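You operate a simulated robot arm through the tools that you are given. There is no shell and no other tool.

You are at the controls of a simulated robot arm. One attempt, no reset.

Task
Put things in order on the folding table. At the end: the brown brush stands on top of the grey pipe coupling; the tin (marked "SOUP") from the folding table stands on top of the green pack (marked "HERBS"); the blue spray can stands where the tin stood; the red lint brush from the folding table stands where the blue spray can stood; whatever was shut is shut again. Leave all else as you found it, and nothing knocked over.
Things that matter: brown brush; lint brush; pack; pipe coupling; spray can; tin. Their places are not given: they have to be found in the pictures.

Only the result counts: the job must be done as asked and must still hold three seconds after the hand-in. Knocking over, shifting, dropping, spilling or breaking anything else fails it.

Robot
A 6-joint arm with a two-finger parallel gripper, fixed in place. Base frame: the origin is at the foot of the arm, x ahead of it, y to its left, z up; the work surface is at about z = -3. Units: mm, rad, N and s.
With the tool pointing down near the work surface it reaches from about 180 to 460 mm from the base axis. Its first joint turns from -1.222 to 1.222 rad. Payload 1.9 kg.
Tool frame: the origin (TCP) lies between the finger pads and is the grasp point; the fingertips stand 23 mm ahead of it; z points along the fingers, y is the line along which they close. Largest opening 94 mm; finger width 38, thickness 10; the body of the gripper, 54 by 96 mm, starts 39 mm behind the TCP.
Orientation is that of the tool frame in the base frame, as [roll, pitch, yaw] about the fixed x, y, z axes, in that order (R = Rz(yaw) Ry(pitch) Rx(roll)). With the fingers straight down and closing along the base's y, the tool's x points along the base's -x, its y along +y and its z along -z.

Tools
- The arm moves only by the tool move_arm. Its argument "commands" is a list of rows, each a list of 7 numbers: the shift along the tool's x, y, z in mm, then the turn, a rotation vector about the tool's x, y, z in rad, then the closure in counts, from 0 (fully open) to 255 (shut). In form: [[x, y, z, rx, ry, rz, fingers], ...]. A call has 1 to 20 rows; each row is the pose to reach, as a shift and turn from the pose commanded when the call began, along the tool's axes at that moment. A row lasts 0.2 s, in which the tool goes at most 50 mm and 0.15 rad; a call with a longer step from one row to the next is refused whole, and so is a gripper value outside its range. Where a pose cannot be reached the arm comes as near as it can. A force on the tool above 40 N (or 10 N above the force at the start of the call, whichever is more), or a blocked arm, ends the call early, and 0.2 s more pass. The fingers move at their own pace (about 108 mm/s each) and stop on an object; they squeeze with about 31 N. The grip force told is the motor's: it shows also when the fingers shut on nothing. Time passes only in rows, and 0.2 s behind the last, so rows that repeat a pose let the fingers close. It gives the time, the measured TCP pose, the force on the tool (base axes), the opening and the grip force at its end, in the units of the frame above (readings bear some noise), with the torque about the TCP (base axes, N m) and any sound that the robot's microphone picked up, and new pictures: "views" is both (left out), scene, wrist or none.
- Cameras (640 x 400 px; columns grow to the right, rows downward): "scene" is fixed at [67.8, 323.4, 420.6]; the picture's right is [-0.64, -0.77, 0.00], its down [-0.47, 0.39, -0.80] and it looks along [0.61, -0.51, -0.61] (base axes); focal length 214 px, centre (320, 200). "wrist" rides on the gripper at [86, 16, -75] in the tool frame; the picture's right is [-0.18, 0.98, 0.00], its down [-0.58, -0.11, -0.81] and it looks along [-0.79, -0.15, 0.59] (tool axes); focal length 243 px, centre (320, 200).
- probe_pixels(camera, pixels): for up to 12 pixels [column, row] of the newest picture of that camera ("zoom" is the newest enlarged one), the place [x, y, z] in the base frame of the surface seen there, good to about 3 mm. The clock stands still meanwhile.
- inspect(camera, box): a new picture of the part [left, top, right, bottom] of that camera's present view, enlarged. The clock stands still meanwhile.
- sign_off(): hands the job in; it is judged then, once.

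Open the gripper and draw the arm clear of the work before you hand the job in, unless the task says otherwise.

The tools are called after "Emit:" as a command line: name --pt "numbers of a row" for each row, then --argument value for the rest, lists and objects as JSON in quotes. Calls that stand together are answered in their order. move_arm: Moves the arm, as the interface text tells. Its arguments: {"type":"object","properties":{"commands":{"type":"array","items":{"type":"array","items":{"type":"number"}}},"views":{"type":"string","enum":["both","scene","wrist","none"]}},"required":["commands"]} The other tools are called the same way: probe_pixels (camera, pixels) gives the place of the surface under pixels of a picture; inspect (camera, box) takes an enlarged picture of a part of a camera's view; sign_off () hands the job in.

At the start:

```text
time: 0.0
eef_pos: [247.6, -73.0, 366.8]
tcp_rot: [-3.141, 0.002, -3.141]
wrist_force: [-0.4, 0.0, -0.1]
torque: [0.01, 0.0, -0.01]
opening: 93.9
gripper_force: 0.1
```

scene: 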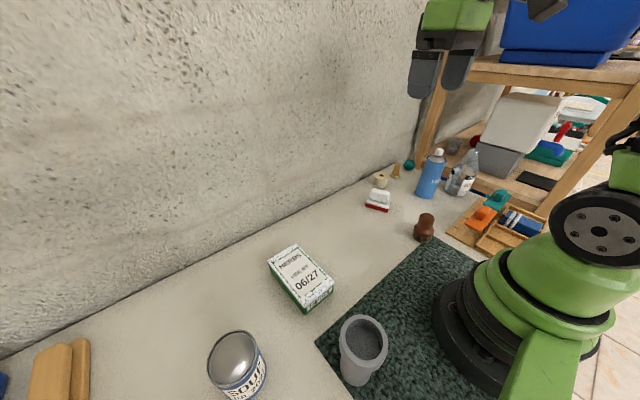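
wrist: 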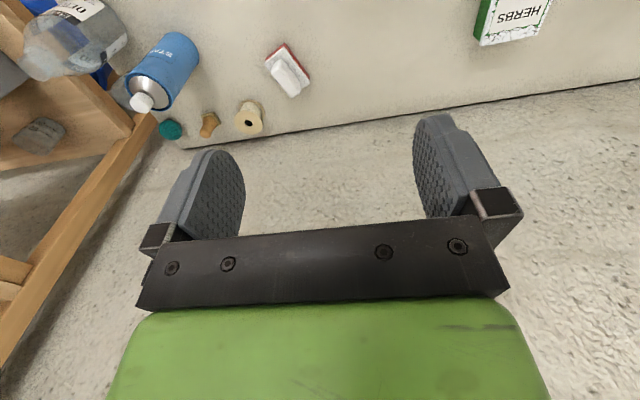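

The scene shows the tin at about (238,365), herbs pack (300,278), grey coupling (362,348), brown object (425,227), blue spray can (430,175) and red/white brush (378,200). I'll take enlarged pictures to identify each.

Emit:
inspect --camera "scene" --box '[340, 130, 560, 268]'

Emit:
inspect --camera "scene" --box '[180, 230, 452, 400]'

Emit:
inspect --camera "wrist" --box '[0, 0, 320, 200]'

Emit:
inspect --camera "scene" --box '[0, 300, 160, 400]'

```text
2.90 times, centred on (450, 199) of scene
```

zoom: 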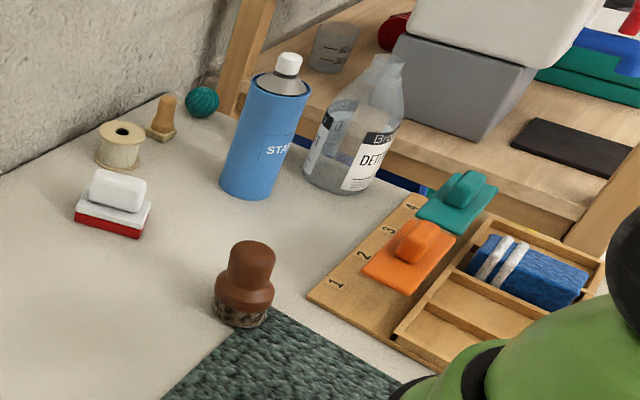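

```text
2.35 times, centred on (316, 315) of scene
```

zoom: 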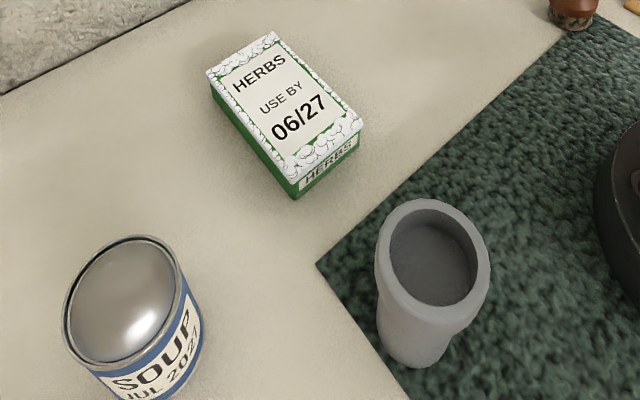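

```text
2.00 times, centred on (160, 100) of wrist
```

zoom: 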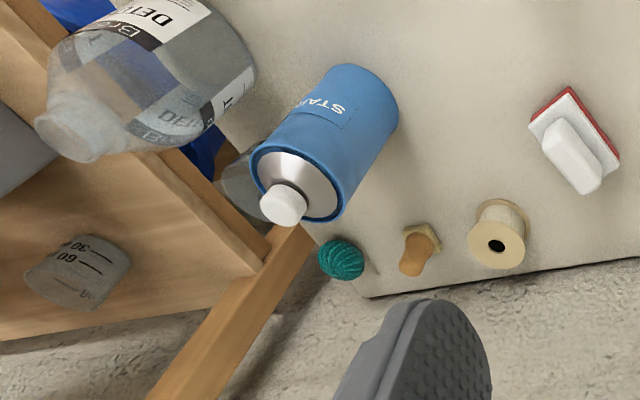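

```text
4.00 times, centred on (80, 350) of scene
```

zoom: 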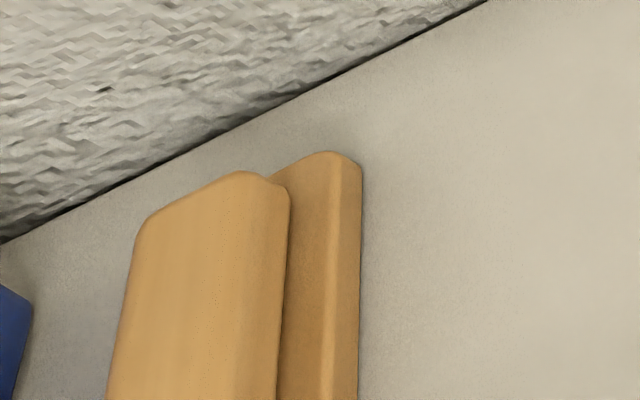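

The red-and-white brush (378,200) and the brown stubby brush (425,227) look like the ones named; there may be decoys on the shelf at right. I'll look at that shelf and probe key points.

Emit:
inspect --camera "scene" --box '[400, 60, 640, 210]'

Emit:
probe_pixels --camera "scene" --pixels '[[378, 195], [377, 208], [366, 204], [388, 210], [382, 196], [425, 217], [424, 238], [416, 228], [434, 228], [438, 152], [430, 180], [428, 197]]'

Emit:
probe_pixels --camera "scene" --pixels '[[235, 360], [211, 345], [258, 350], [236, 385], [230, 332], [268, 260], [296, 244], [333, 282], [304, 303], [305, 312], [300, 275], [333, 290]]'

Emit:
probe_pixels --camera "scene" --pixels '[[365, 316], [343, 335], [386, 345], [362, 362], [365, 335], [350, 380], [356, 383], [345, 365], [340, 320], [384, 327], [368, 350], [320, 345]]'

```text
2.67 times, centred on (520, 135) of scene
```

zoom: 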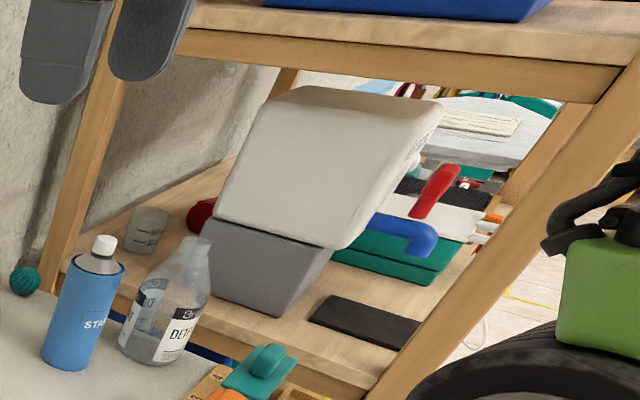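

```text
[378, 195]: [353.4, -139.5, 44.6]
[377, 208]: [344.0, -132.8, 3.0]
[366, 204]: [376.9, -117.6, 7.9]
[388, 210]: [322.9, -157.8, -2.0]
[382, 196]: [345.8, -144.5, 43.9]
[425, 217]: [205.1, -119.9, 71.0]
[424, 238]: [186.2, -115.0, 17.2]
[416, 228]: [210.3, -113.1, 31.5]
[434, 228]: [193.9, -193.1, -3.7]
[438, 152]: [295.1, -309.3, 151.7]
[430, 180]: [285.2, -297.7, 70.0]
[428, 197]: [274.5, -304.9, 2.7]
```

```text
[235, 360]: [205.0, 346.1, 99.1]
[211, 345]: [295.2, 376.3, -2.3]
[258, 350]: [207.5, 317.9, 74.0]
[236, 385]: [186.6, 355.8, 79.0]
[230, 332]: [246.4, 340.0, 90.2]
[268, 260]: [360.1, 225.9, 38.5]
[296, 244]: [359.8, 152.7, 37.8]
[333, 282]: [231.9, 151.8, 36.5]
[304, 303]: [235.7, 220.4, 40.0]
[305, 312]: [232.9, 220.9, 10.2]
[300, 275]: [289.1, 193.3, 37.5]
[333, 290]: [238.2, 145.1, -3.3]
```

```text
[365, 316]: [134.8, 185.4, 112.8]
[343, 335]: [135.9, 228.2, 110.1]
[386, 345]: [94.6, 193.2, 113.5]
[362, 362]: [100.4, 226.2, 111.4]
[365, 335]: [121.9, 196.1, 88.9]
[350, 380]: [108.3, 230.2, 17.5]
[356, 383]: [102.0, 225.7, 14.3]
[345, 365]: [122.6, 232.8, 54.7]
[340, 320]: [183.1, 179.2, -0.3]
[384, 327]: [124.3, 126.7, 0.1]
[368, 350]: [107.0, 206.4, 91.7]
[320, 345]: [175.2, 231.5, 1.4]
```

The shelf holds unrelated things (red lever, tubs), so the red lint brush on the table is the one at (378,200). The tin's rim is at about (205–246, 340), so I'll fly high over to the tin to see it better with the wrist camera.

Emit:
move_arm --pt "3.3 41.8 8 0 0 -0.1 0" --pt "6.6 83.6 16 0 0 -0.2 0" --pt "9.9 125.4 24 0 0 -0.3 0" --pt "13.2 167.2 32 0 0 -0.4 0" --pt "16.5 209 40 0 0 -0.5 0" --pt "19.8 250.8 48 0 0 -0.6 0" --pt "23.1 292.6 56 0 0 -0.7 0" --pt "26.4 334.4 64 0 0 -0.8 0" --pt "29.7 376.2 72 0 0 -0.9 0" --pt "33 418 80 0 0 -1.0 0" --pt "33 418 80 0 0 -1.0 0"

```text
time: 2.4
eef_pos: [214.5, 346.9, 284.6]
tcp_rot: [-3.138, 0.001, -2.141]
wrist_force: [-0.6, 0.1, 0.1]
torque: [0.01, 0.01, 0.02]
opening: 94.0
gripper_force: 0.1
```

scene: 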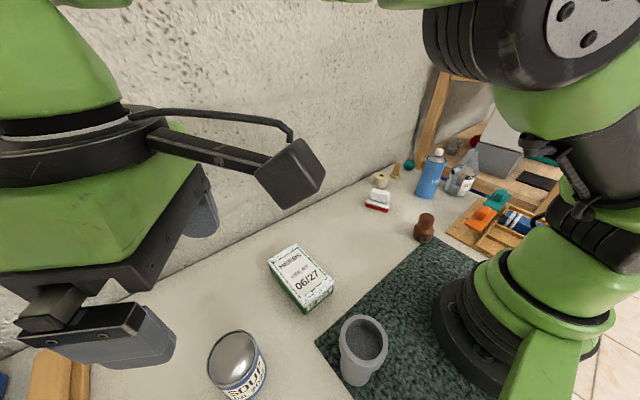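
wrist: 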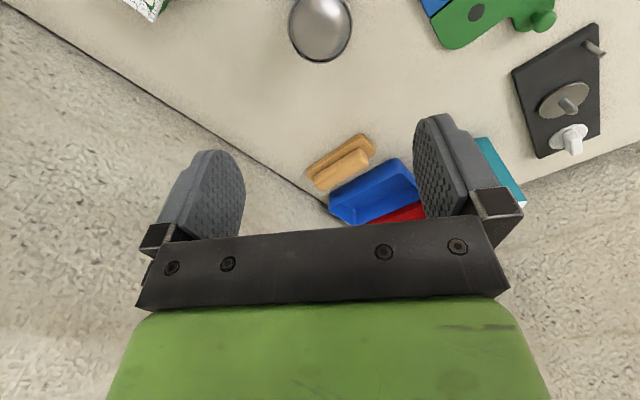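

The tin now shows at the top of the wrist picture (320,28). I'll probe its rim and neighbours to get centre and diameter.

Emit:
probe_pixels --camera "wrist" --pixels '[[320, 3], [320, 30], [292, 25], [348, 25], [320, 55], [290, 15], [351, 15], [320, 60], [305, 50], [335, 50], [440, 30], [345, 165]]'

Emit:
inspect --camera "wrist" --box '[240, 0, 400, 100]'

Emit:
inspect --camera "scene" --box '[160, 300, 320, 400]'

```text
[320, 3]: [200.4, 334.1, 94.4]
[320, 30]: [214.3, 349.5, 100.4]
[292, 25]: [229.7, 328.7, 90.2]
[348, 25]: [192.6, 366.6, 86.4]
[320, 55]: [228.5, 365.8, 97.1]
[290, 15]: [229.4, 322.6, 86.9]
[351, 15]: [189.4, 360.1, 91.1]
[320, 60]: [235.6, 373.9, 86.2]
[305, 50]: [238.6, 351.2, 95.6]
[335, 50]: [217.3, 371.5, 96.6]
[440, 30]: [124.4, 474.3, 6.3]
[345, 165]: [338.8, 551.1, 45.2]
```

```text
4.00 times, centred on (320, 50) of wrist
```

zoom: 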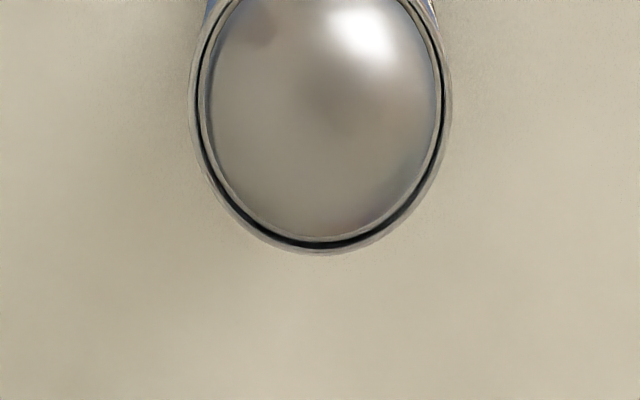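

```text
4.00 times, centred on (240, 350) of scene
```

zoom: 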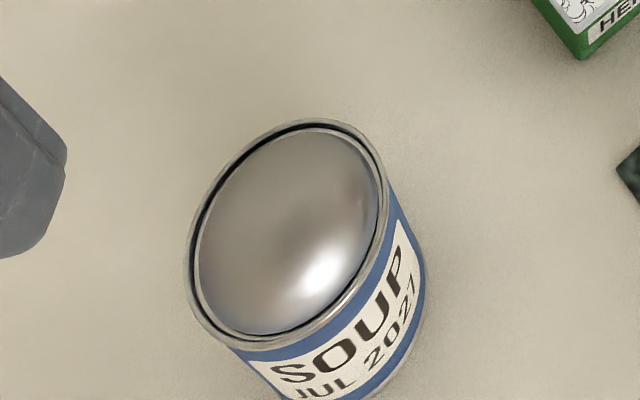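

The rim pixels give the tin centre near (215.5, 347.5), diameter about 62 mm, rim z≈93, so the open fingers clear it. I descend straight down to just above the grasp height, then check.

Emit:
move_arm --pt "-1.3 -0.7 40 0 0 0 0" --pt "-1.3 -0.7 80 0 0 0 0" --pt "-1.3 -0.7 115 0 0 0 0" --pt "-1.3 -0.7 135 0 0 0 0" --pt "-1.3 -0.7 135 0 0 0 0"

```text
time: 3.6
eef_pos: [214.7, 346.9, 149.6]
tcp_rot: [-3.141, 0.001, -2.144]
wrist_force: [0.7, -0.3, -1.1]
torque: [-0.02, -0.01, -0.01]
opening: 94.0
gripper_force: 0.1
```

scene: 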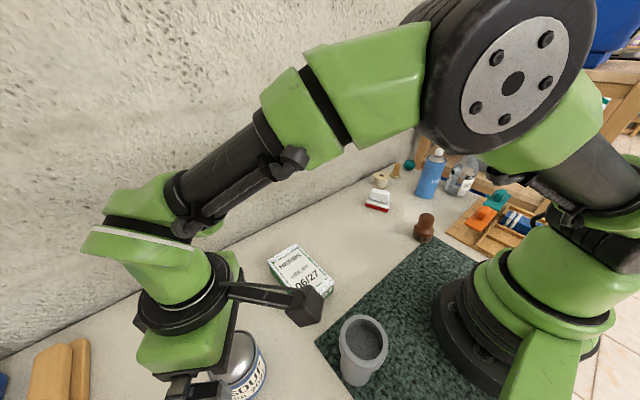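
wrist: 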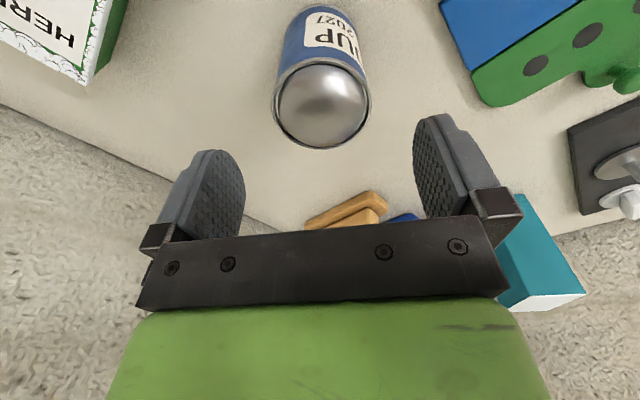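

The tin (centre ≈(322,100)) is lined up between the open fingers. I go down to TCP z≈68 and close.

Emit:
move_arm --pt "0 0 30 0 0 0 0" --pt "0 0 60 0 0 0 0" --pt "0 0 80 0 0 0 0" --pt "0 0 80 0 0 0 0" --views "wrist"

```text
time: 4.6
eef_pos: [214.9, 347.9, 72.0]
tcp_rot: [-3.139, 0.0, -2.141]
wrist_force: [-0.5, 0.5, 0.1]
torque: [0.01, -0.04, -0.01]
opening: 93.9
gripper_force: 0.1
```

wrist: 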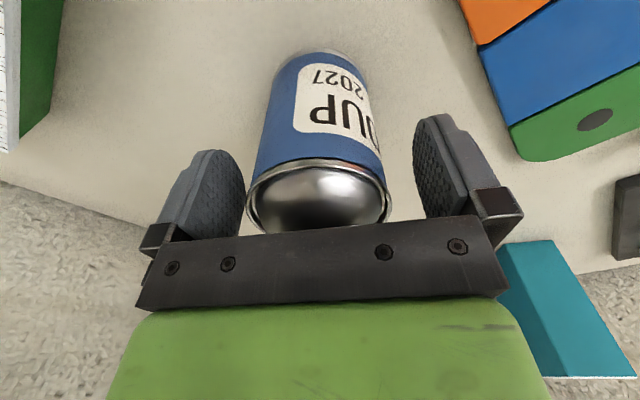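

The tin sits centred between the pads. Now I close the fingers on it and let them settle.

Emit:
move_arm --pt "0 0 0 0 0 0 100" --pt "0 0 0 0 0 0 255" --pt "0 0 0 0 0 0 255" --pt "0 0 0 0 0 0 255" --views "wrist"

```text
time: 5.6
eef_pos: [215.0, 347.5, 72.7]
tcp_rot: [-3.139, -0.001, -2.142]
wrist_force: [-1.0, 0.1, 0.2]
torque: [0.04, 0.02, 0.0]
opening: 61.4
gripper_force: 30.7
```

wrist: 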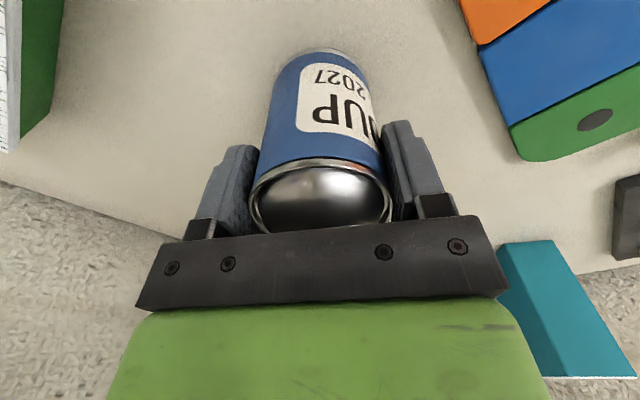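

The tin is held (opening 61.4 mm, grip 30.7 N) at TCP (215, 347.5, 72). I lift it straight up 110 mm and recheck the pack.

Emit:
move_arm --pt "0 0 -15 0 0 0 255" --pt "0 0 -45 0 0 0 255" --pt "0 0 -80 0 0 0 255" --pt "0 0 -110 0 0 0 255" --pt "0 0 -110 0 0 0 255"

```text
time: 6.8
eef_pos: [216.7, 347.7, 181.1]
tcp_rot: [-3.14, 0.001, -2.141]
wrist_force: [0.5, 0.1, -3.8]
torque: [-0.01, 0.0, -0.01]
opening: 61.4
gripper_force: 30.9
```

scene: 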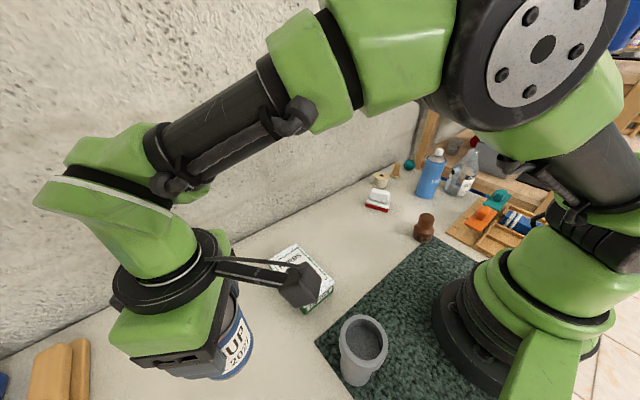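
wrist: 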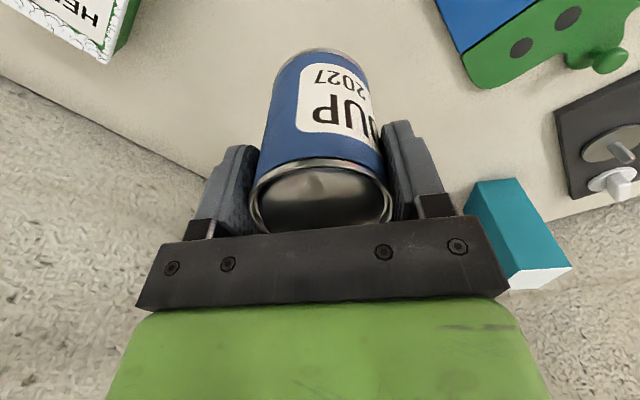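

The tin hangs level; the pack's top corners give its centre at about (292, 189), top z≈38. I carry the tin over the pack at this height, turning the wrist with the arm.

Emit:
move_arm --pt "15.4 -24.9 0 0 0 0.072 255" --pt "30.8 -49.9 0 0 0 0.143 255" --pt "46.2 -74.8 0 0 0 0.215 255" --pt "61.6 -99.7 0 0 0 0.287 255" --pt "77 -124.7 0 0 0 0.358 255" --pt "92.4 -149.6 0 0 0 0.43 255" --pt "92.4 -149.6 0 0 0 0.43 255"

```text
time: 8.4
eef_pos: [294.3, 185.1, 180.9]
tcp_rot: [-3.141, 0.001, -2.575]
wrist_force: [0.5, -0.3, -1.9]
torque: [0.01, 0.04, -0.01]
opening: 61.1
gripper_force: 31.0
```

scene: 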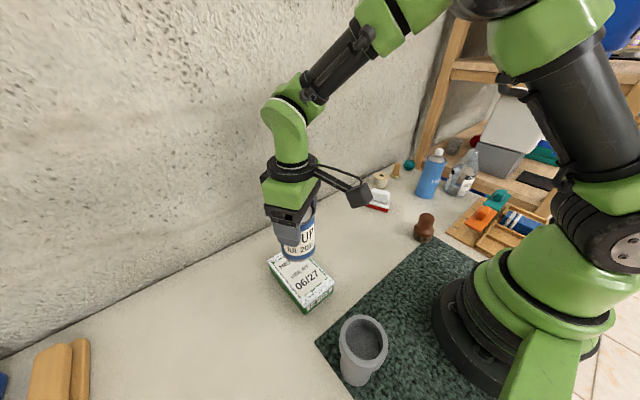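
wrist: 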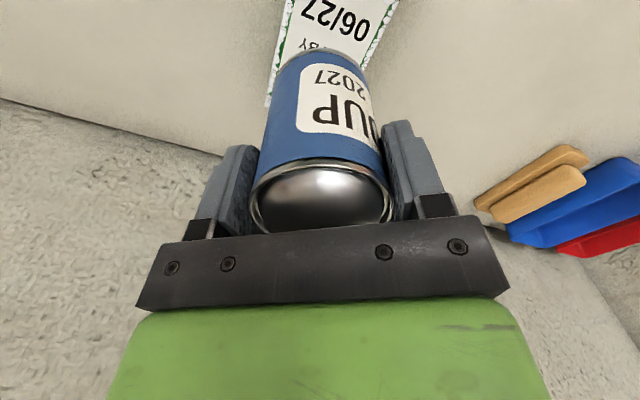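

The tin hangs right above the pack (tin at (298,240), pack at (300,285) in the scene). I lower it to just above the pack top.

Emit:
move_arm --pt "0 0 20 0 0 0 255" --pt "0 0 45 0 0 0 255" --pt "0 0 60 0 0 0 255" --pt "0 0 64 0 0 0 255" --pt "0 0 64 0 0 0 255"

Emit:
inspect --camera "scene" --box '[230, 180, 390, 320]'

```text
time: 9.6
eef_pos: [293.3, 186.5, 118.4]
tcp_rot: [-3.139, 0.001, -2.572]
wrist_force: [-0.2, 1.2, -3.1]
torque: [0.0, -0.01, 0.0]
opening: 61.0
gripper_force: 31.1
```

scene: 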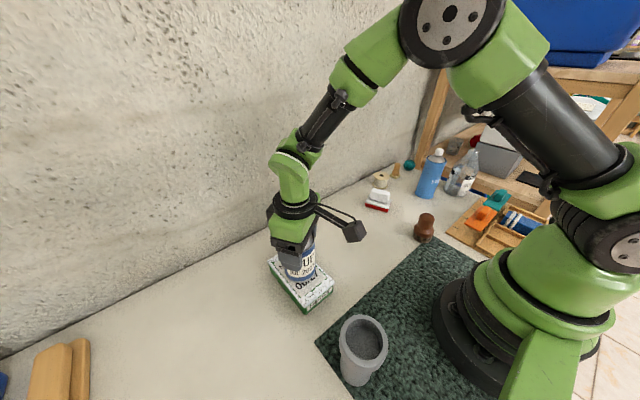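
wrist: 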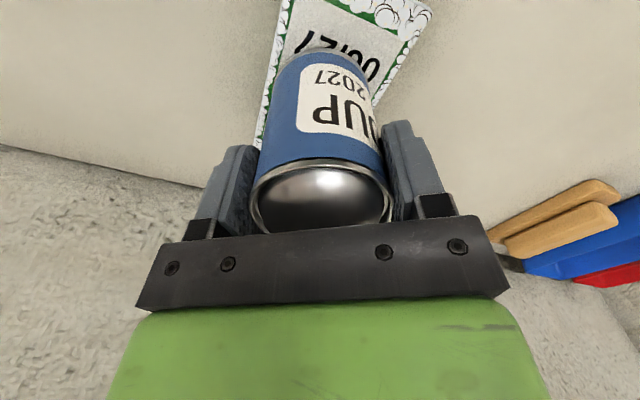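

```text
2.86 times, centred on (310, 250) of scene
```

zoom: 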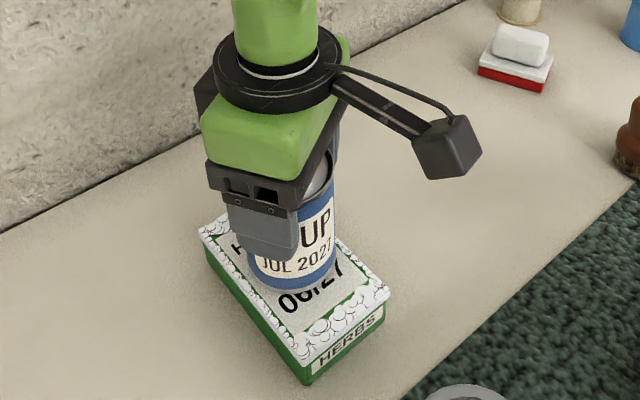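

The tin is about 4 mm above the pack, centred. I lower it in small steps, watching the force.

Emit:
move_arm --pt "0 0 1.5 0 0 0 255" --pt "0 0 3 0 0 0 255" --pt "0 0 3 0 0 0 255" --views "none"

```text
time: 10.4
eef_pos: [293.4, 187.5, 116.2]
tcp_rot: [-3.14, 0.001, -2.574]
wrist_force: [0.3, 0.2, -2.8]
torque: [0.03, 0.02, -0.02]
opening: 61.3
gripper_force: 31.3
```

No contact yet (force z −2.8, just the tin's weight). I go on down in 1 mm steps.

Emit:
move_arm --pt "0 0 1 0 0 0 255" --pt "0 0 2 0 0 0 255" --pt "0 0 2 0 0 0 255" --views "none"

```text
time: 11.2
eef_pos: [291.6, 187.6, 114.4]
tcp_rot: [-3.14, 0.0, -2.572]
wrist_force: [0.9, 0.1, -3.1]
torque: [0.02, -0.01, -0.01]
opening: 61.1
gripper_force: 30.4
```

Still no contact. Another 2 mm in slow steps.

Emit:
move_arm --pt "0 0 1 0 0 0 255" --pt "0 0 2 0 0 0 255" --pt "0 0 2 0 0 0 255" --views "none"

```text
time: 12.0
eef_pos: [294.0, 187.7, 111.5]
tcp_rot: [-3.139, 0.004, -2.572]
wrist_force: [-3.0, -8.3, 25.1]
torque: [-0.18, 0.03, 0.07]
opening: 61.4
gripper_force: 31.4
```

Contact: 25 N upward at TCP z≈111.5. I ease up 0.8 mm to relieve the press, then open the fingers.

Emit:
move_arm --pt "0 0 -0.8 0 0 0 255" --pt "0 0 -0.8 0 0 0 255" --views "none"

```text
time: 12.6
eef_pos: [291.9, 187.7, 111.6]
tcp_rot: [-3.141, 0.0, -2.573]
wrist_force: [1.7, 1.2, 0.7]
torque: [0.18, -0.11, 0.05]
opening: 60.8
gripper_force: 31.1
```

The force is now near zero, so the tin rests on the pack. I open the fingers gradually.

Emit:
move_arm --pt "0 0 -0.8 0 0 0 80" --pt "0 0 -0.8 0 0 0 0" --pt "0 0 -0.8 0 0 0 0" --pt "0 0 -0.8 0 0 0 0"

```text
time: 13.6
eef_pos: [292.6, 187.3, 113.2]
tcp_rot: [-3.141, 0.001, -2.571]
wrist_force: [-0.2, -0.2, -0.3]
torque: [-0.01, -0.01, -0.01]
opening: 94.1
gripper_force: 0.0
```

scene: 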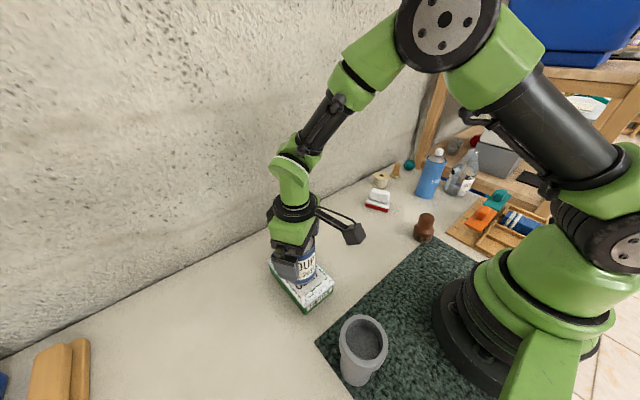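
wrist: 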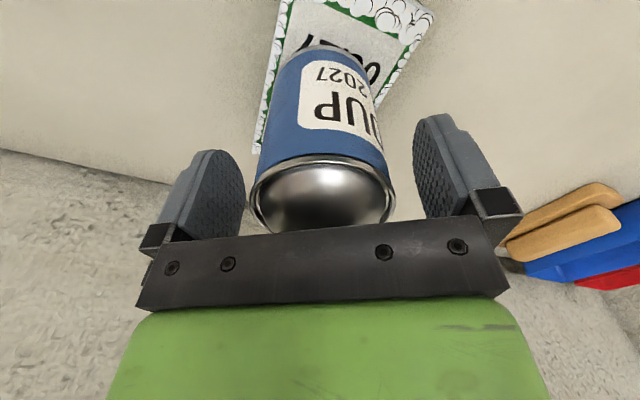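

The tin stands free on the pack. I retreat straight up, then will check the shelf's position near the spray can before going there.

Emit:
move_arm --pt "0 0 -30 0 0 0 0" --pt "0 0 -70 0 0 0 0" --pt "0 0 -115 0 0 0 0" --pt "0 0 -160 0 0 0 0" --pt "0 0 -195 0 0 0 0" --pt "0 0 -195 0 0 0 0"

Emit:
probe_pixels --camera "scene" --pixels '[[430, 135], [440, 100], [420, 150], [470, 70], [560, 75], [630, 90], [560, 60], [550, 30], [440, 190], [410, 165], [458, 170], [470, 185]]'

Emit:
inspect --camera "scene" --box '[360, 130, 520, 230]'

```text
time: 15.0
eef_pos: [293.9, 188.4, 306.0]
tcp_rot: [-3.141, 0.003, -2.572]
wrist_force: [-0.9, 0.4, 0.3]
torque: [0.02, 0.0, 0.03]
opening: 94.1
gripper_force: 0.0
```

scene: 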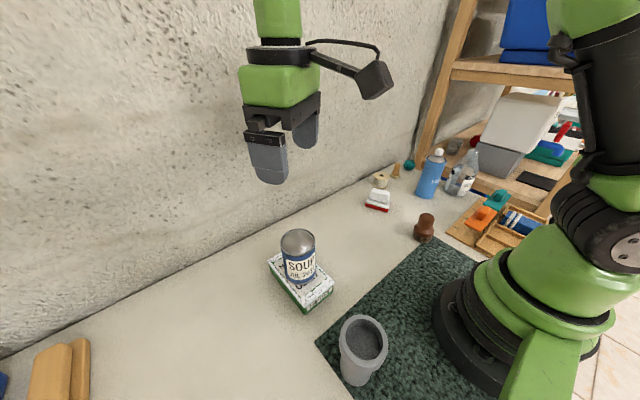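
wrist: 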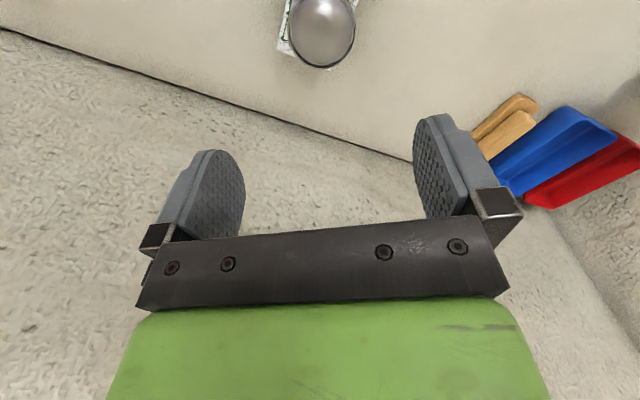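

```text
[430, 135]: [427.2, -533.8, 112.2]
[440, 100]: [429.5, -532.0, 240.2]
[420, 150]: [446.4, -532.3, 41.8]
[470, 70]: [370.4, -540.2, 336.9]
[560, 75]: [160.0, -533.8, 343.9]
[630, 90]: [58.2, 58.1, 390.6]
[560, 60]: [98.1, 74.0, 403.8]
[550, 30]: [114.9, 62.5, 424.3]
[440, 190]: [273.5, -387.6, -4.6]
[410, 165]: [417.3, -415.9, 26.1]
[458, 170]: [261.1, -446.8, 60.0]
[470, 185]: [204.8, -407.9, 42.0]
```

```text
4.00 times, centred on (440, 180) of scene
```

zoom: 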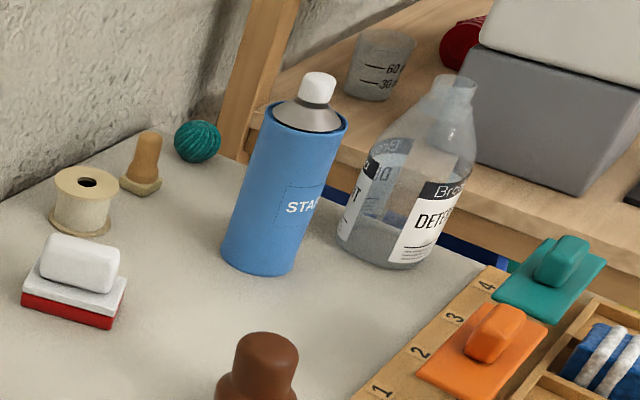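

The tin stands on the pack at (300,262). The shelf front is at y≈−532, well clear of the spray can near (286,−327), so I fly over there at z≈306 while turning the wrist.

Emit:
move_arm --pt "23.51 -35.8 0 0 0 0.118 0" --pt "47.0 -71.6 0 0 0 0.237 0" --pt "70.5 -107.4 0 0 0 0.355 0" --pt "94.0 -143.2 0 0 0 0.473 0" --pt "117.5 -179 0 0 0 0.592 0" --pt "141.0 -214.8 0 0 0 0.71 0" --pt "164.6 -250.6 0 0 0 0.828 0" --pt "188.1 -286.4 0 0 0 0.947 0" --pt "211.6 -322.2 0 0 0 1.065 0" --pt "235.1 -358 0 0 0 1.183 0" --pt "258.6 -393.8 0 0 0 1.302 0" --pt "282.1 -429.6 0 0 0 1.42 0" --pt "282.1 -429.6 0 0 0 1.42 0"

```text
time: 17.8
eef_pos: [280.8, -313.5, 302.6]
tcp_rot: [3.138, 0.005, 2.287]
wrist_force: [-0.6, 0.7, 0.6]
torque: [0.0, -0.01, -0.01]
opening: 93.9
gripper_force: 0.0
out of reach, approached as far as the arm can: row 12, 13
```

scene: 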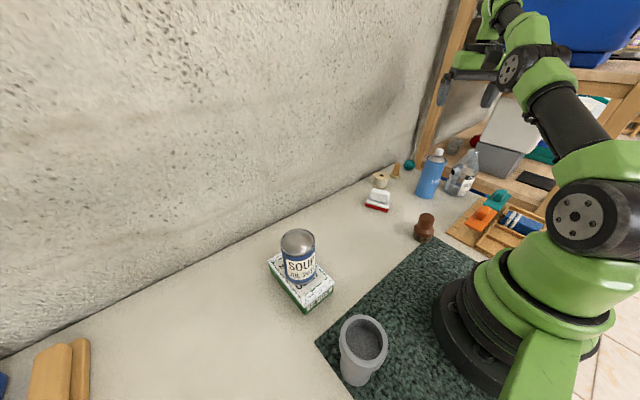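
wrist: 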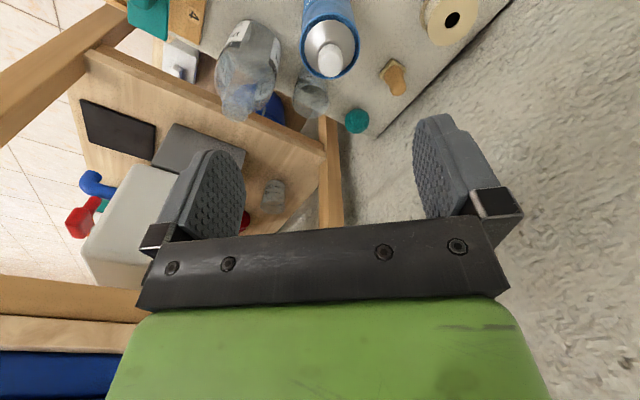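

At z≈303 the arm is at its reach limit (TCP (281,−313)); lower it reaches farther. The spray can shows at (330,40) in the wrist view; I probe its top.

Emit:
probe_pixels --camera "wrist" --pixels '[[330, 60], [330, 45], [308, 45], [352, 45], [330, 76], [303, 40], [357, 40], [330, 30], [250, 60], [240, 40], [357, 122], [395, 78]]'

Emit:
inspect --camera "wrist" --box '[200, 0, 440, 150]'

```text
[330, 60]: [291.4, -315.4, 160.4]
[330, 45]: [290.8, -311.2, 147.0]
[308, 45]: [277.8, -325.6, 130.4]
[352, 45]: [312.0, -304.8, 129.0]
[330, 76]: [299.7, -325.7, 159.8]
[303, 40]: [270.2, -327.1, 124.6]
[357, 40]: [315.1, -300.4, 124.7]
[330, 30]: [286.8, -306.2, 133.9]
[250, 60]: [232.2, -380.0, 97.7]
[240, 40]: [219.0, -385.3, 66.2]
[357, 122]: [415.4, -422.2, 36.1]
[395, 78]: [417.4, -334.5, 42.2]
```

```text
2.67 times, centred on (320, 75) of wrist
```

zoom: 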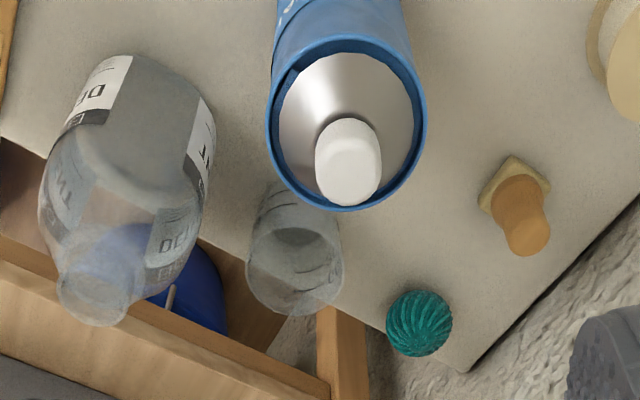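

Wrist rim pixels put the can near (294,−318). I confirm with scene probes around its body.

Emit:
inspect --camera "scene" --box '[390, 140, 486, 200]'

```text
6.67 times, centred on (438, 170) of scene
```

zoom: 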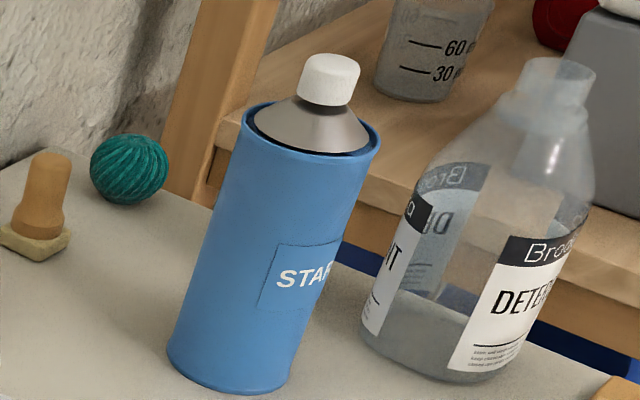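

The can's body is clear in this zoom, from its rim (312,130) to its base (230,385). I probe along its centre line and edges, plus the bottle.

Emit:
probe_pixels --camera "zoom" --pixels '[[330, 70], [310, 155], [290, 200], [265, 280], [235, 370], [200, 300], [318, 285], [245, 110], [376, 145], [470, 370], [400, 350], [232, 391]]'

```text
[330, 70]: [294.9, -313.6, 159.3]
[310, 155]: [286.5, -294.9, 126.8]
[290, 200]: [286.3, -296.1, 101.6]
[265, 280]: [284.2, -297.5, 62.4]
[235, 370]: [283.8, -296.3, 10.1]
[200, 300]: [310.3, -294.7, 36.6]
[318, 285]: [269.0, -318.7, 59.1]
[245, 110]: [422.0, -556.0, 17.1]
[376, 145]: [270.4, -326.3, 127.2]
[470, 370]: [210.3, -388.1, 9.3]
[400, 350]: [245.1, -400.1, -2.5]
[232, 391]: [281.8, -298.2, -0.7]
```

The can's front line is at (285,−296) and its cap top z≈160, so its centre is about (294,−320) with radius 28. I first come down 75 mm and slightly inward to regain a reachable pose above the cap.

Emit:
move_arm --pt "10 0 30 0 0 0 0" --pt "10 0 60 0 0 0 0" --pt "10 0 80 0 0 0 0" --pt "10 0 80 0 0 0 0"

```text
time: 18.8
eef_pos: [282.4, -314.9, 292.5]
tcp_rot: [3.142, 0.0, 2.291]
wrist_force: [0.2, 1.3, -0.7]
torque: [-0.03, 0.02, -0.01]
opening: 94.4
gripper_force: 0.2
out of reach, approached as far as the arm can: row 1, 2, 3, 4
```

scene: 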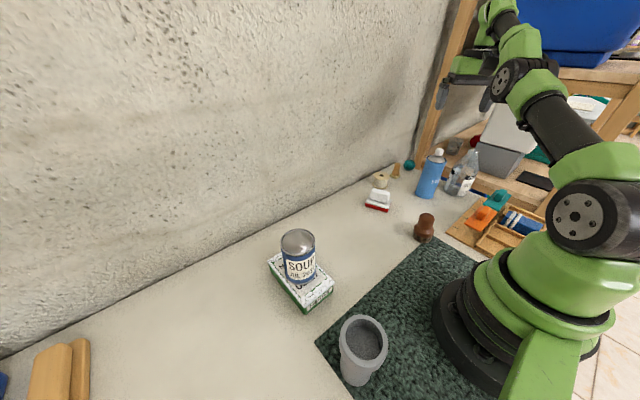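
wrist: 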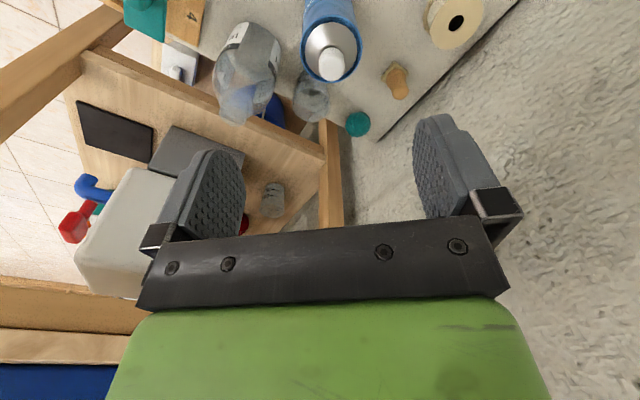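

The arm only came down 10 mm; it seems stuck at a stretched elbow. I pull well inward (toward the base) to bend the elbow again before descending.

Emit:
move_arm --pt "20 0 0 0 0 0 0" --pt "45 0 0 0 0 0 0" --pt "70 0 0 0 0 0 0" --pt "70 0 0 0 0 0 0" --pt "70 0 0 0 0 0 0"

```text
time: 19.6
eef_pos: [271.5, -310.5, 316.9]
tcp_rot: [-3.098, 0.004, 2.266]
wrist_force: [146.9, -119.0, -125.1]
torque: [0.69, 6.64, -5.46]
opening: 94.2
gripper_force: 0.2
out of reach, approached as far as the arm can: row 1, 2, 3, 4
stopped in row 4: the force on the tool passed its limit at 494 N (the readings are from after the stop); the commanded pose is now the measured one
```

scene: 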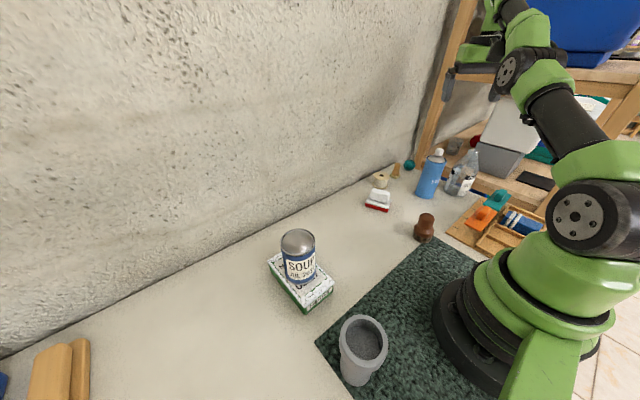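
wrist: 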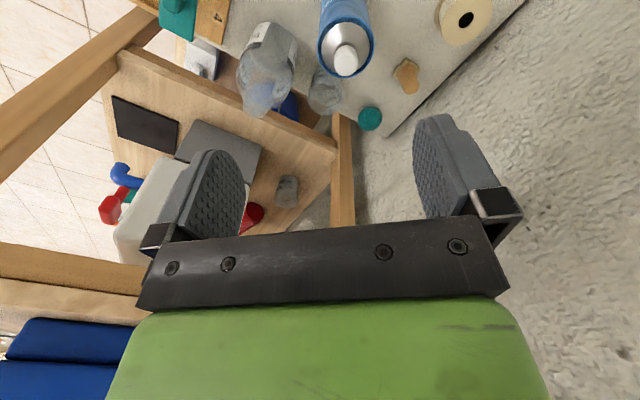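

Something pushed on the tool (force limit hit; readings outward and down), probably the wrist/camera bracket against the arm itself. I look closer before moving again.

Emit:
inspect --camera "scene" --box '[400, 0, 640, 150]'

Emit:
inspect --camera "wrist" --box '[0, 150, 640, 400]'

Emit:
probe_pixels --camera "scene" --pixels '[[508, 72], [525, 40], [515, 10], [550, 55], [555, 100], [600, 215], [470, 55], [490, 20], [450, 90], [498, 90], [480, 40], [570, 55]]'

```text
2.67 times, centred on (520, 75) of scene
```

zoom: 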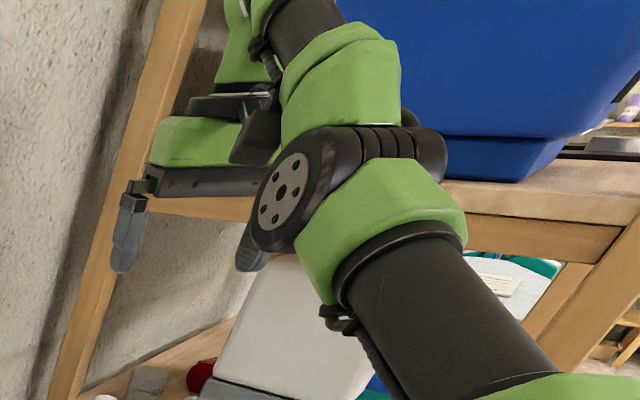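

```text
1.00 times, centred on (320, 275) of wrist (not enlarged: the box is as wide or as high as the picture)
```

zoom: 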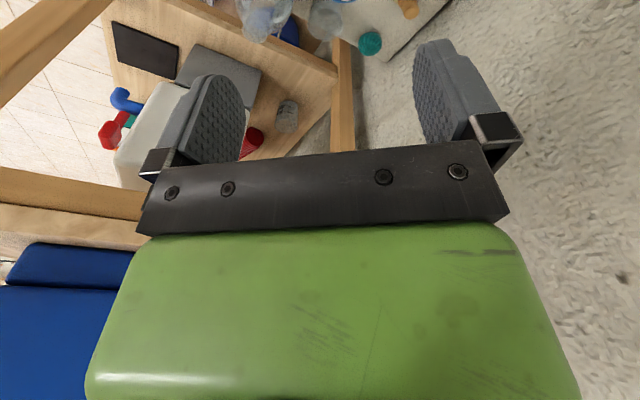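

```text
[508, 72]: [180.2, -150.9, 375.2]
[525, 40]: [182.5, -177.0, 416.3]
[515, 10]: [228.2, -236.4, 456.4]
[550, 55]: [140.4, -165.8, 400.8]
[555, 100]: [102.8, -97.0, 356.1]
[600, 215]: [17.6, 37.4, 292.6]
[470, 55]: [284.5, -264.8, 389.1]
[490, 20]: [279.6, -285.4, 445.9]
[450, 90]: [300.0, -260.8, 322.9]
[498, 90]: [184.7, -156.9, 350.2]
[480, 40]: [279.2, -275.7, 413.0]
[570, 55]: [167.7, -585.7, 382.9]
```

The elbow (508,72 → z≈375) has sagged below the shoulder–wrist line, so the arm flipped through the straight pose and the camera bracket touched the forearm; nothing else was hit. I first go back to the previous force-free pose.

Emit:
move_arm --pt "-5 3 12 -0.02 0 -0.01 0" --pt "-10.4 5.6 24.4 -0.043 0 -0.02 0" --pt "-10.4 5.6 24.4 -0.043 0 -0.02 0"

```text
time: 20.4
eef_pos: [282.6, -314.4, 292.1]
tcp_rot: [3.132, -0.002, 2.296]
wrist_force: [-0.1, 0.9, 0.1]
torque: [0.0, 0.0, -0.01]
opening: 94.4
gripper_force: 0.0
```

scene: 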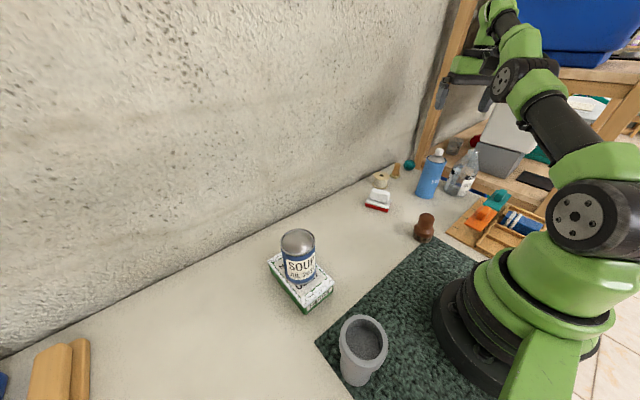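
wrist: 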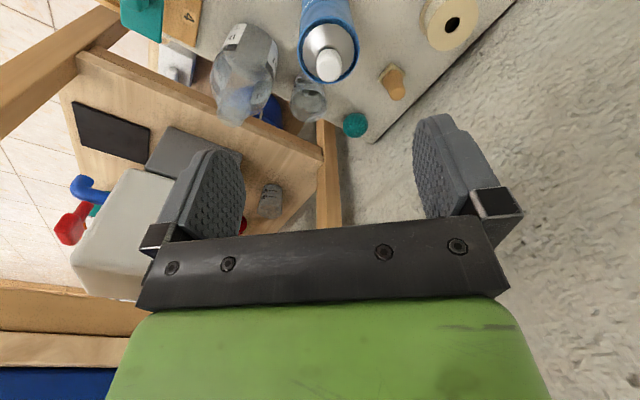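

Force is back to zero at (282.6,−314.4,292). I probe the elbow and forearm to see how the arm is bent.

Emit:
probe_pixels --camera "scene" --pixels '[[505, 80], [580, 215], [488, 40], [498, 10], [520, 40], [560, 130], [600, 190], [480, 45], [505, 20], [535, 70], [575, 170], [468, 65]]'

Emit:
inspect --camera "scene" --box '[430, 0, 640, 260]'

```text
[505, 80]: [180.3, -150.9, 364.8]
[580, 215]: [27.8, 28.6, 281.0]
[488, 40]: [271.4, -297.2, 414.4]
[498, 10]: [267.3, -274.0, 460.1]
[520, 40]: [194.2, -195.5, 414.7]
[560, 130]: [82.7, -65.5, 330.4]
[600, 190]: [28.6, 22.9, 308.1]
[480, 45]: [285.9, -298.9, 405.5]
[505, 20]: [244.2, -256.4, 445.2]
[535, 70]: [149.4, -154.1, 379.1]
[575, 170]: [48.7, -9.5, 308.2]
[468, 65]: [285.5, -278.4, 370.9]
```

```text
1.54 times, centred on (535, 130) of scene
```

zoom: 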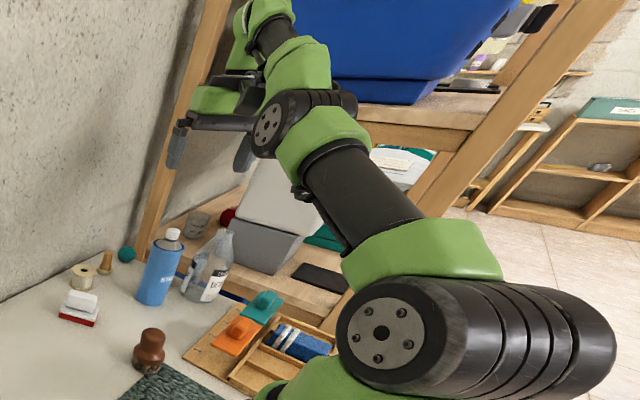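

The arm is almost straight (shoulder (0,0,281), elbow r≈232, z≈365), bent slightly the wrong way. I stretch outward past its reach and come back within the same call, to let the elbow swing over, then look again.

Emit:
move_arm --pt "-15 0 0 0 0 0 0" --pt "-30 0 0 0 0 0 0" --pt "-30 0 0 0 0 0 0" --pt "-15 0 0 0 0 0 0" --pt "3 0 0 0 0 0 0" --pt "3 0 0 0 0 0 0"

Emit:
probe_pixels --camera "scene" --pixels '[[505, 80], [507, 72], [503, 85], [505, 60], [510, 50], [500, 95]]'

```text
time: 21.9
eef_pos: [280.0, -311.1, 292.1]
tcp_rot: [3.133, 0.0, 2.297]
wrist_force: [0.1, -0.1, -0.6]
torque: [0.0, -0.02, -0.01]
opening: 93.7
gripper_force: 0.1
out of reach, approached as far as the arm can: row 1, 2, 3, 4
```

scene: 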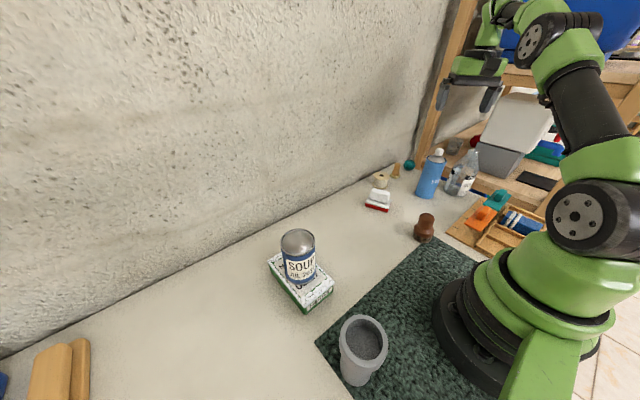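
wrist: 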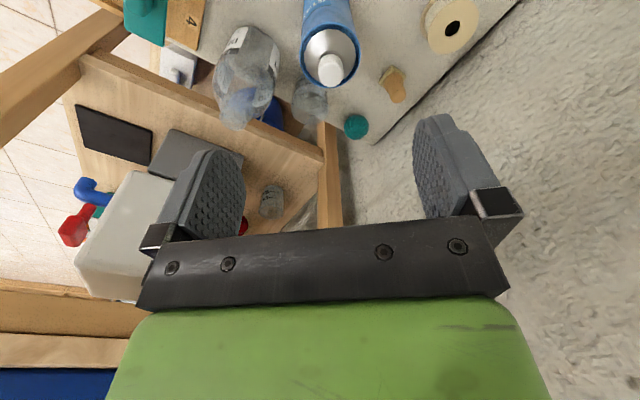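

```text
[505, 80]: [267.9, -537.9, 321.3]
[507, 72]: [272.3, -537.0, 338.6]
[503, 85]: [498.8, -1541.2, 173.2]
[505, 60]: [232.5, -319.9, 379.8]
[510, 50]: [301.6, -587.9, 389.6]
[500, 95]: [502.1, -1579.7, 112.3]
```

The elbow disc is now at (530,43): the arm is elbow-up again, force-free. I descend straight to z≈205 (tips 182, above the cap at 161).

Emit:
move_arm --pt "0 0 20 0 0 0 0" --pt "0 0 45 0 0 0 0" --pt "0 0 70 0 0 0 0" --pt "0 0 87 0 0 0 0" --pt "0 0 87 0 0 0 0"

```text
time: 23.1
eef_pos: [280.3, -311.5, 204.4]
tcp_rot: [3.132, 0.002, 2.294]
wrist_force: [-0.1, 0.0, 0.5]
torque: [0.01, 0.02, 0.04]
opening: 94.0
gripper_force: 0.0
```

scene: 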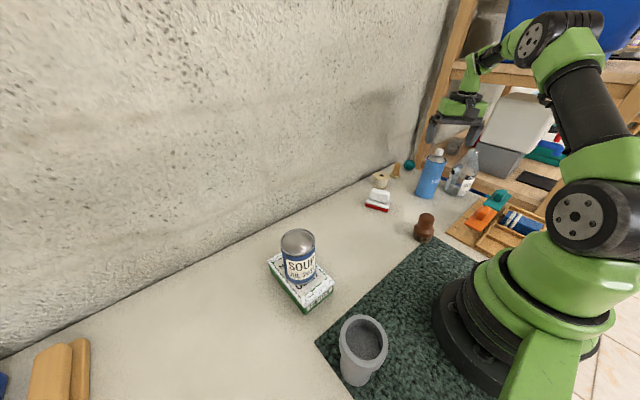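
wrist: 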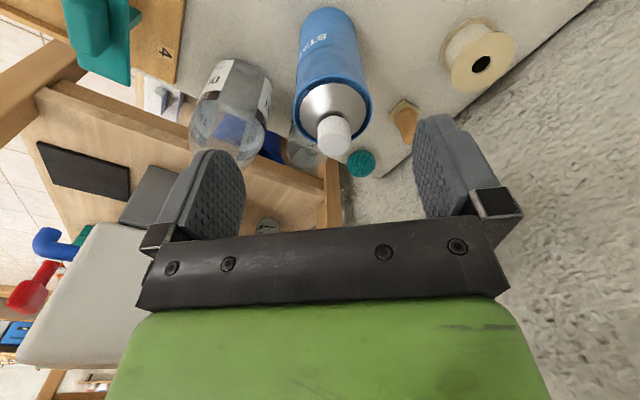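

The descent worked. Now I refine the can's centre from this closer wrist view (rim about (293–371, 105)).

Emit:
inspect --camera "wrist" --box '[240, 40, 432, 160]'

Emit:
probe_pixels --camera "wrist" --pixels '[[333, 130], [333, 145], [296, 110], [368, 105], [320, 60], [340, 120], [262, 90], [225, 100]]'

```text
3.33 times, centred on (336, 100) of wrist
```

zoom: 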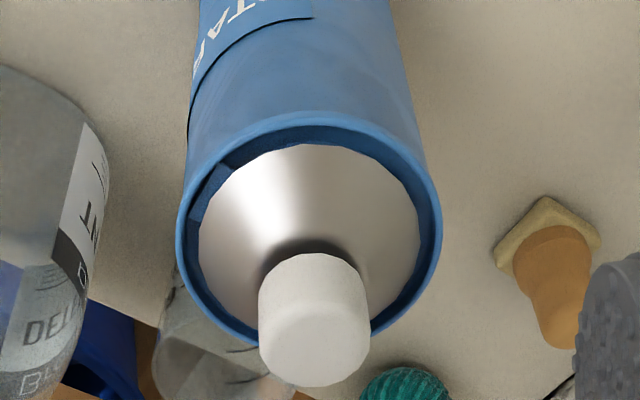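

```text
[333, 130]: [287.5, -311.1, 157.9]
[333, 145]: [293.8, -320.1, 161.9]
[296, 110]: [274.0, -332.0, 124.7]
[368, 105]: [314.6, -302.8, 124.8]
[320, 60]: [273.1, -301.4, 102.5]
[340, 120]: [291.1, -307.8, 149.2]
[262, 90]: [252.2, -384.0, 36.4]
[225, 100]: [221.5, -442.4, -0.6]
```

The can centre comes out at (294,−318), i.e. 14 mm outward and 6 mm sideways from the tool. I shift over it at this height with fingers slightly narrowed, correcting the tiny roll.

Emit:
move_arm --pt "-7 3 0 0.004 0 0 30" --pt "-13.8 5.8 0 0.009 0 0 30" --pt "-13.8 5.8 0 0.009 0 0 30"

```text
time: 23.9
eef_pos: [294.3, -318.7, 204.2]
tcp_rot: [-3.142, 0.0, 2.296]
wrist_force: [0.6, 0.0, 0.0]
torque: [0.0, -0.01, 0.02]
opening: 82.8
gripper_force: 0.0
```

scene: 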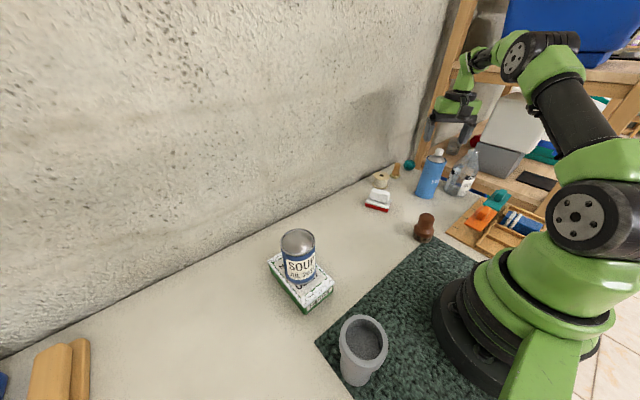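
wrist: 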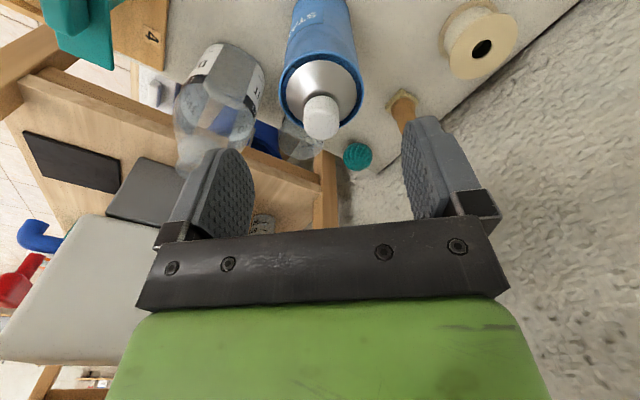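

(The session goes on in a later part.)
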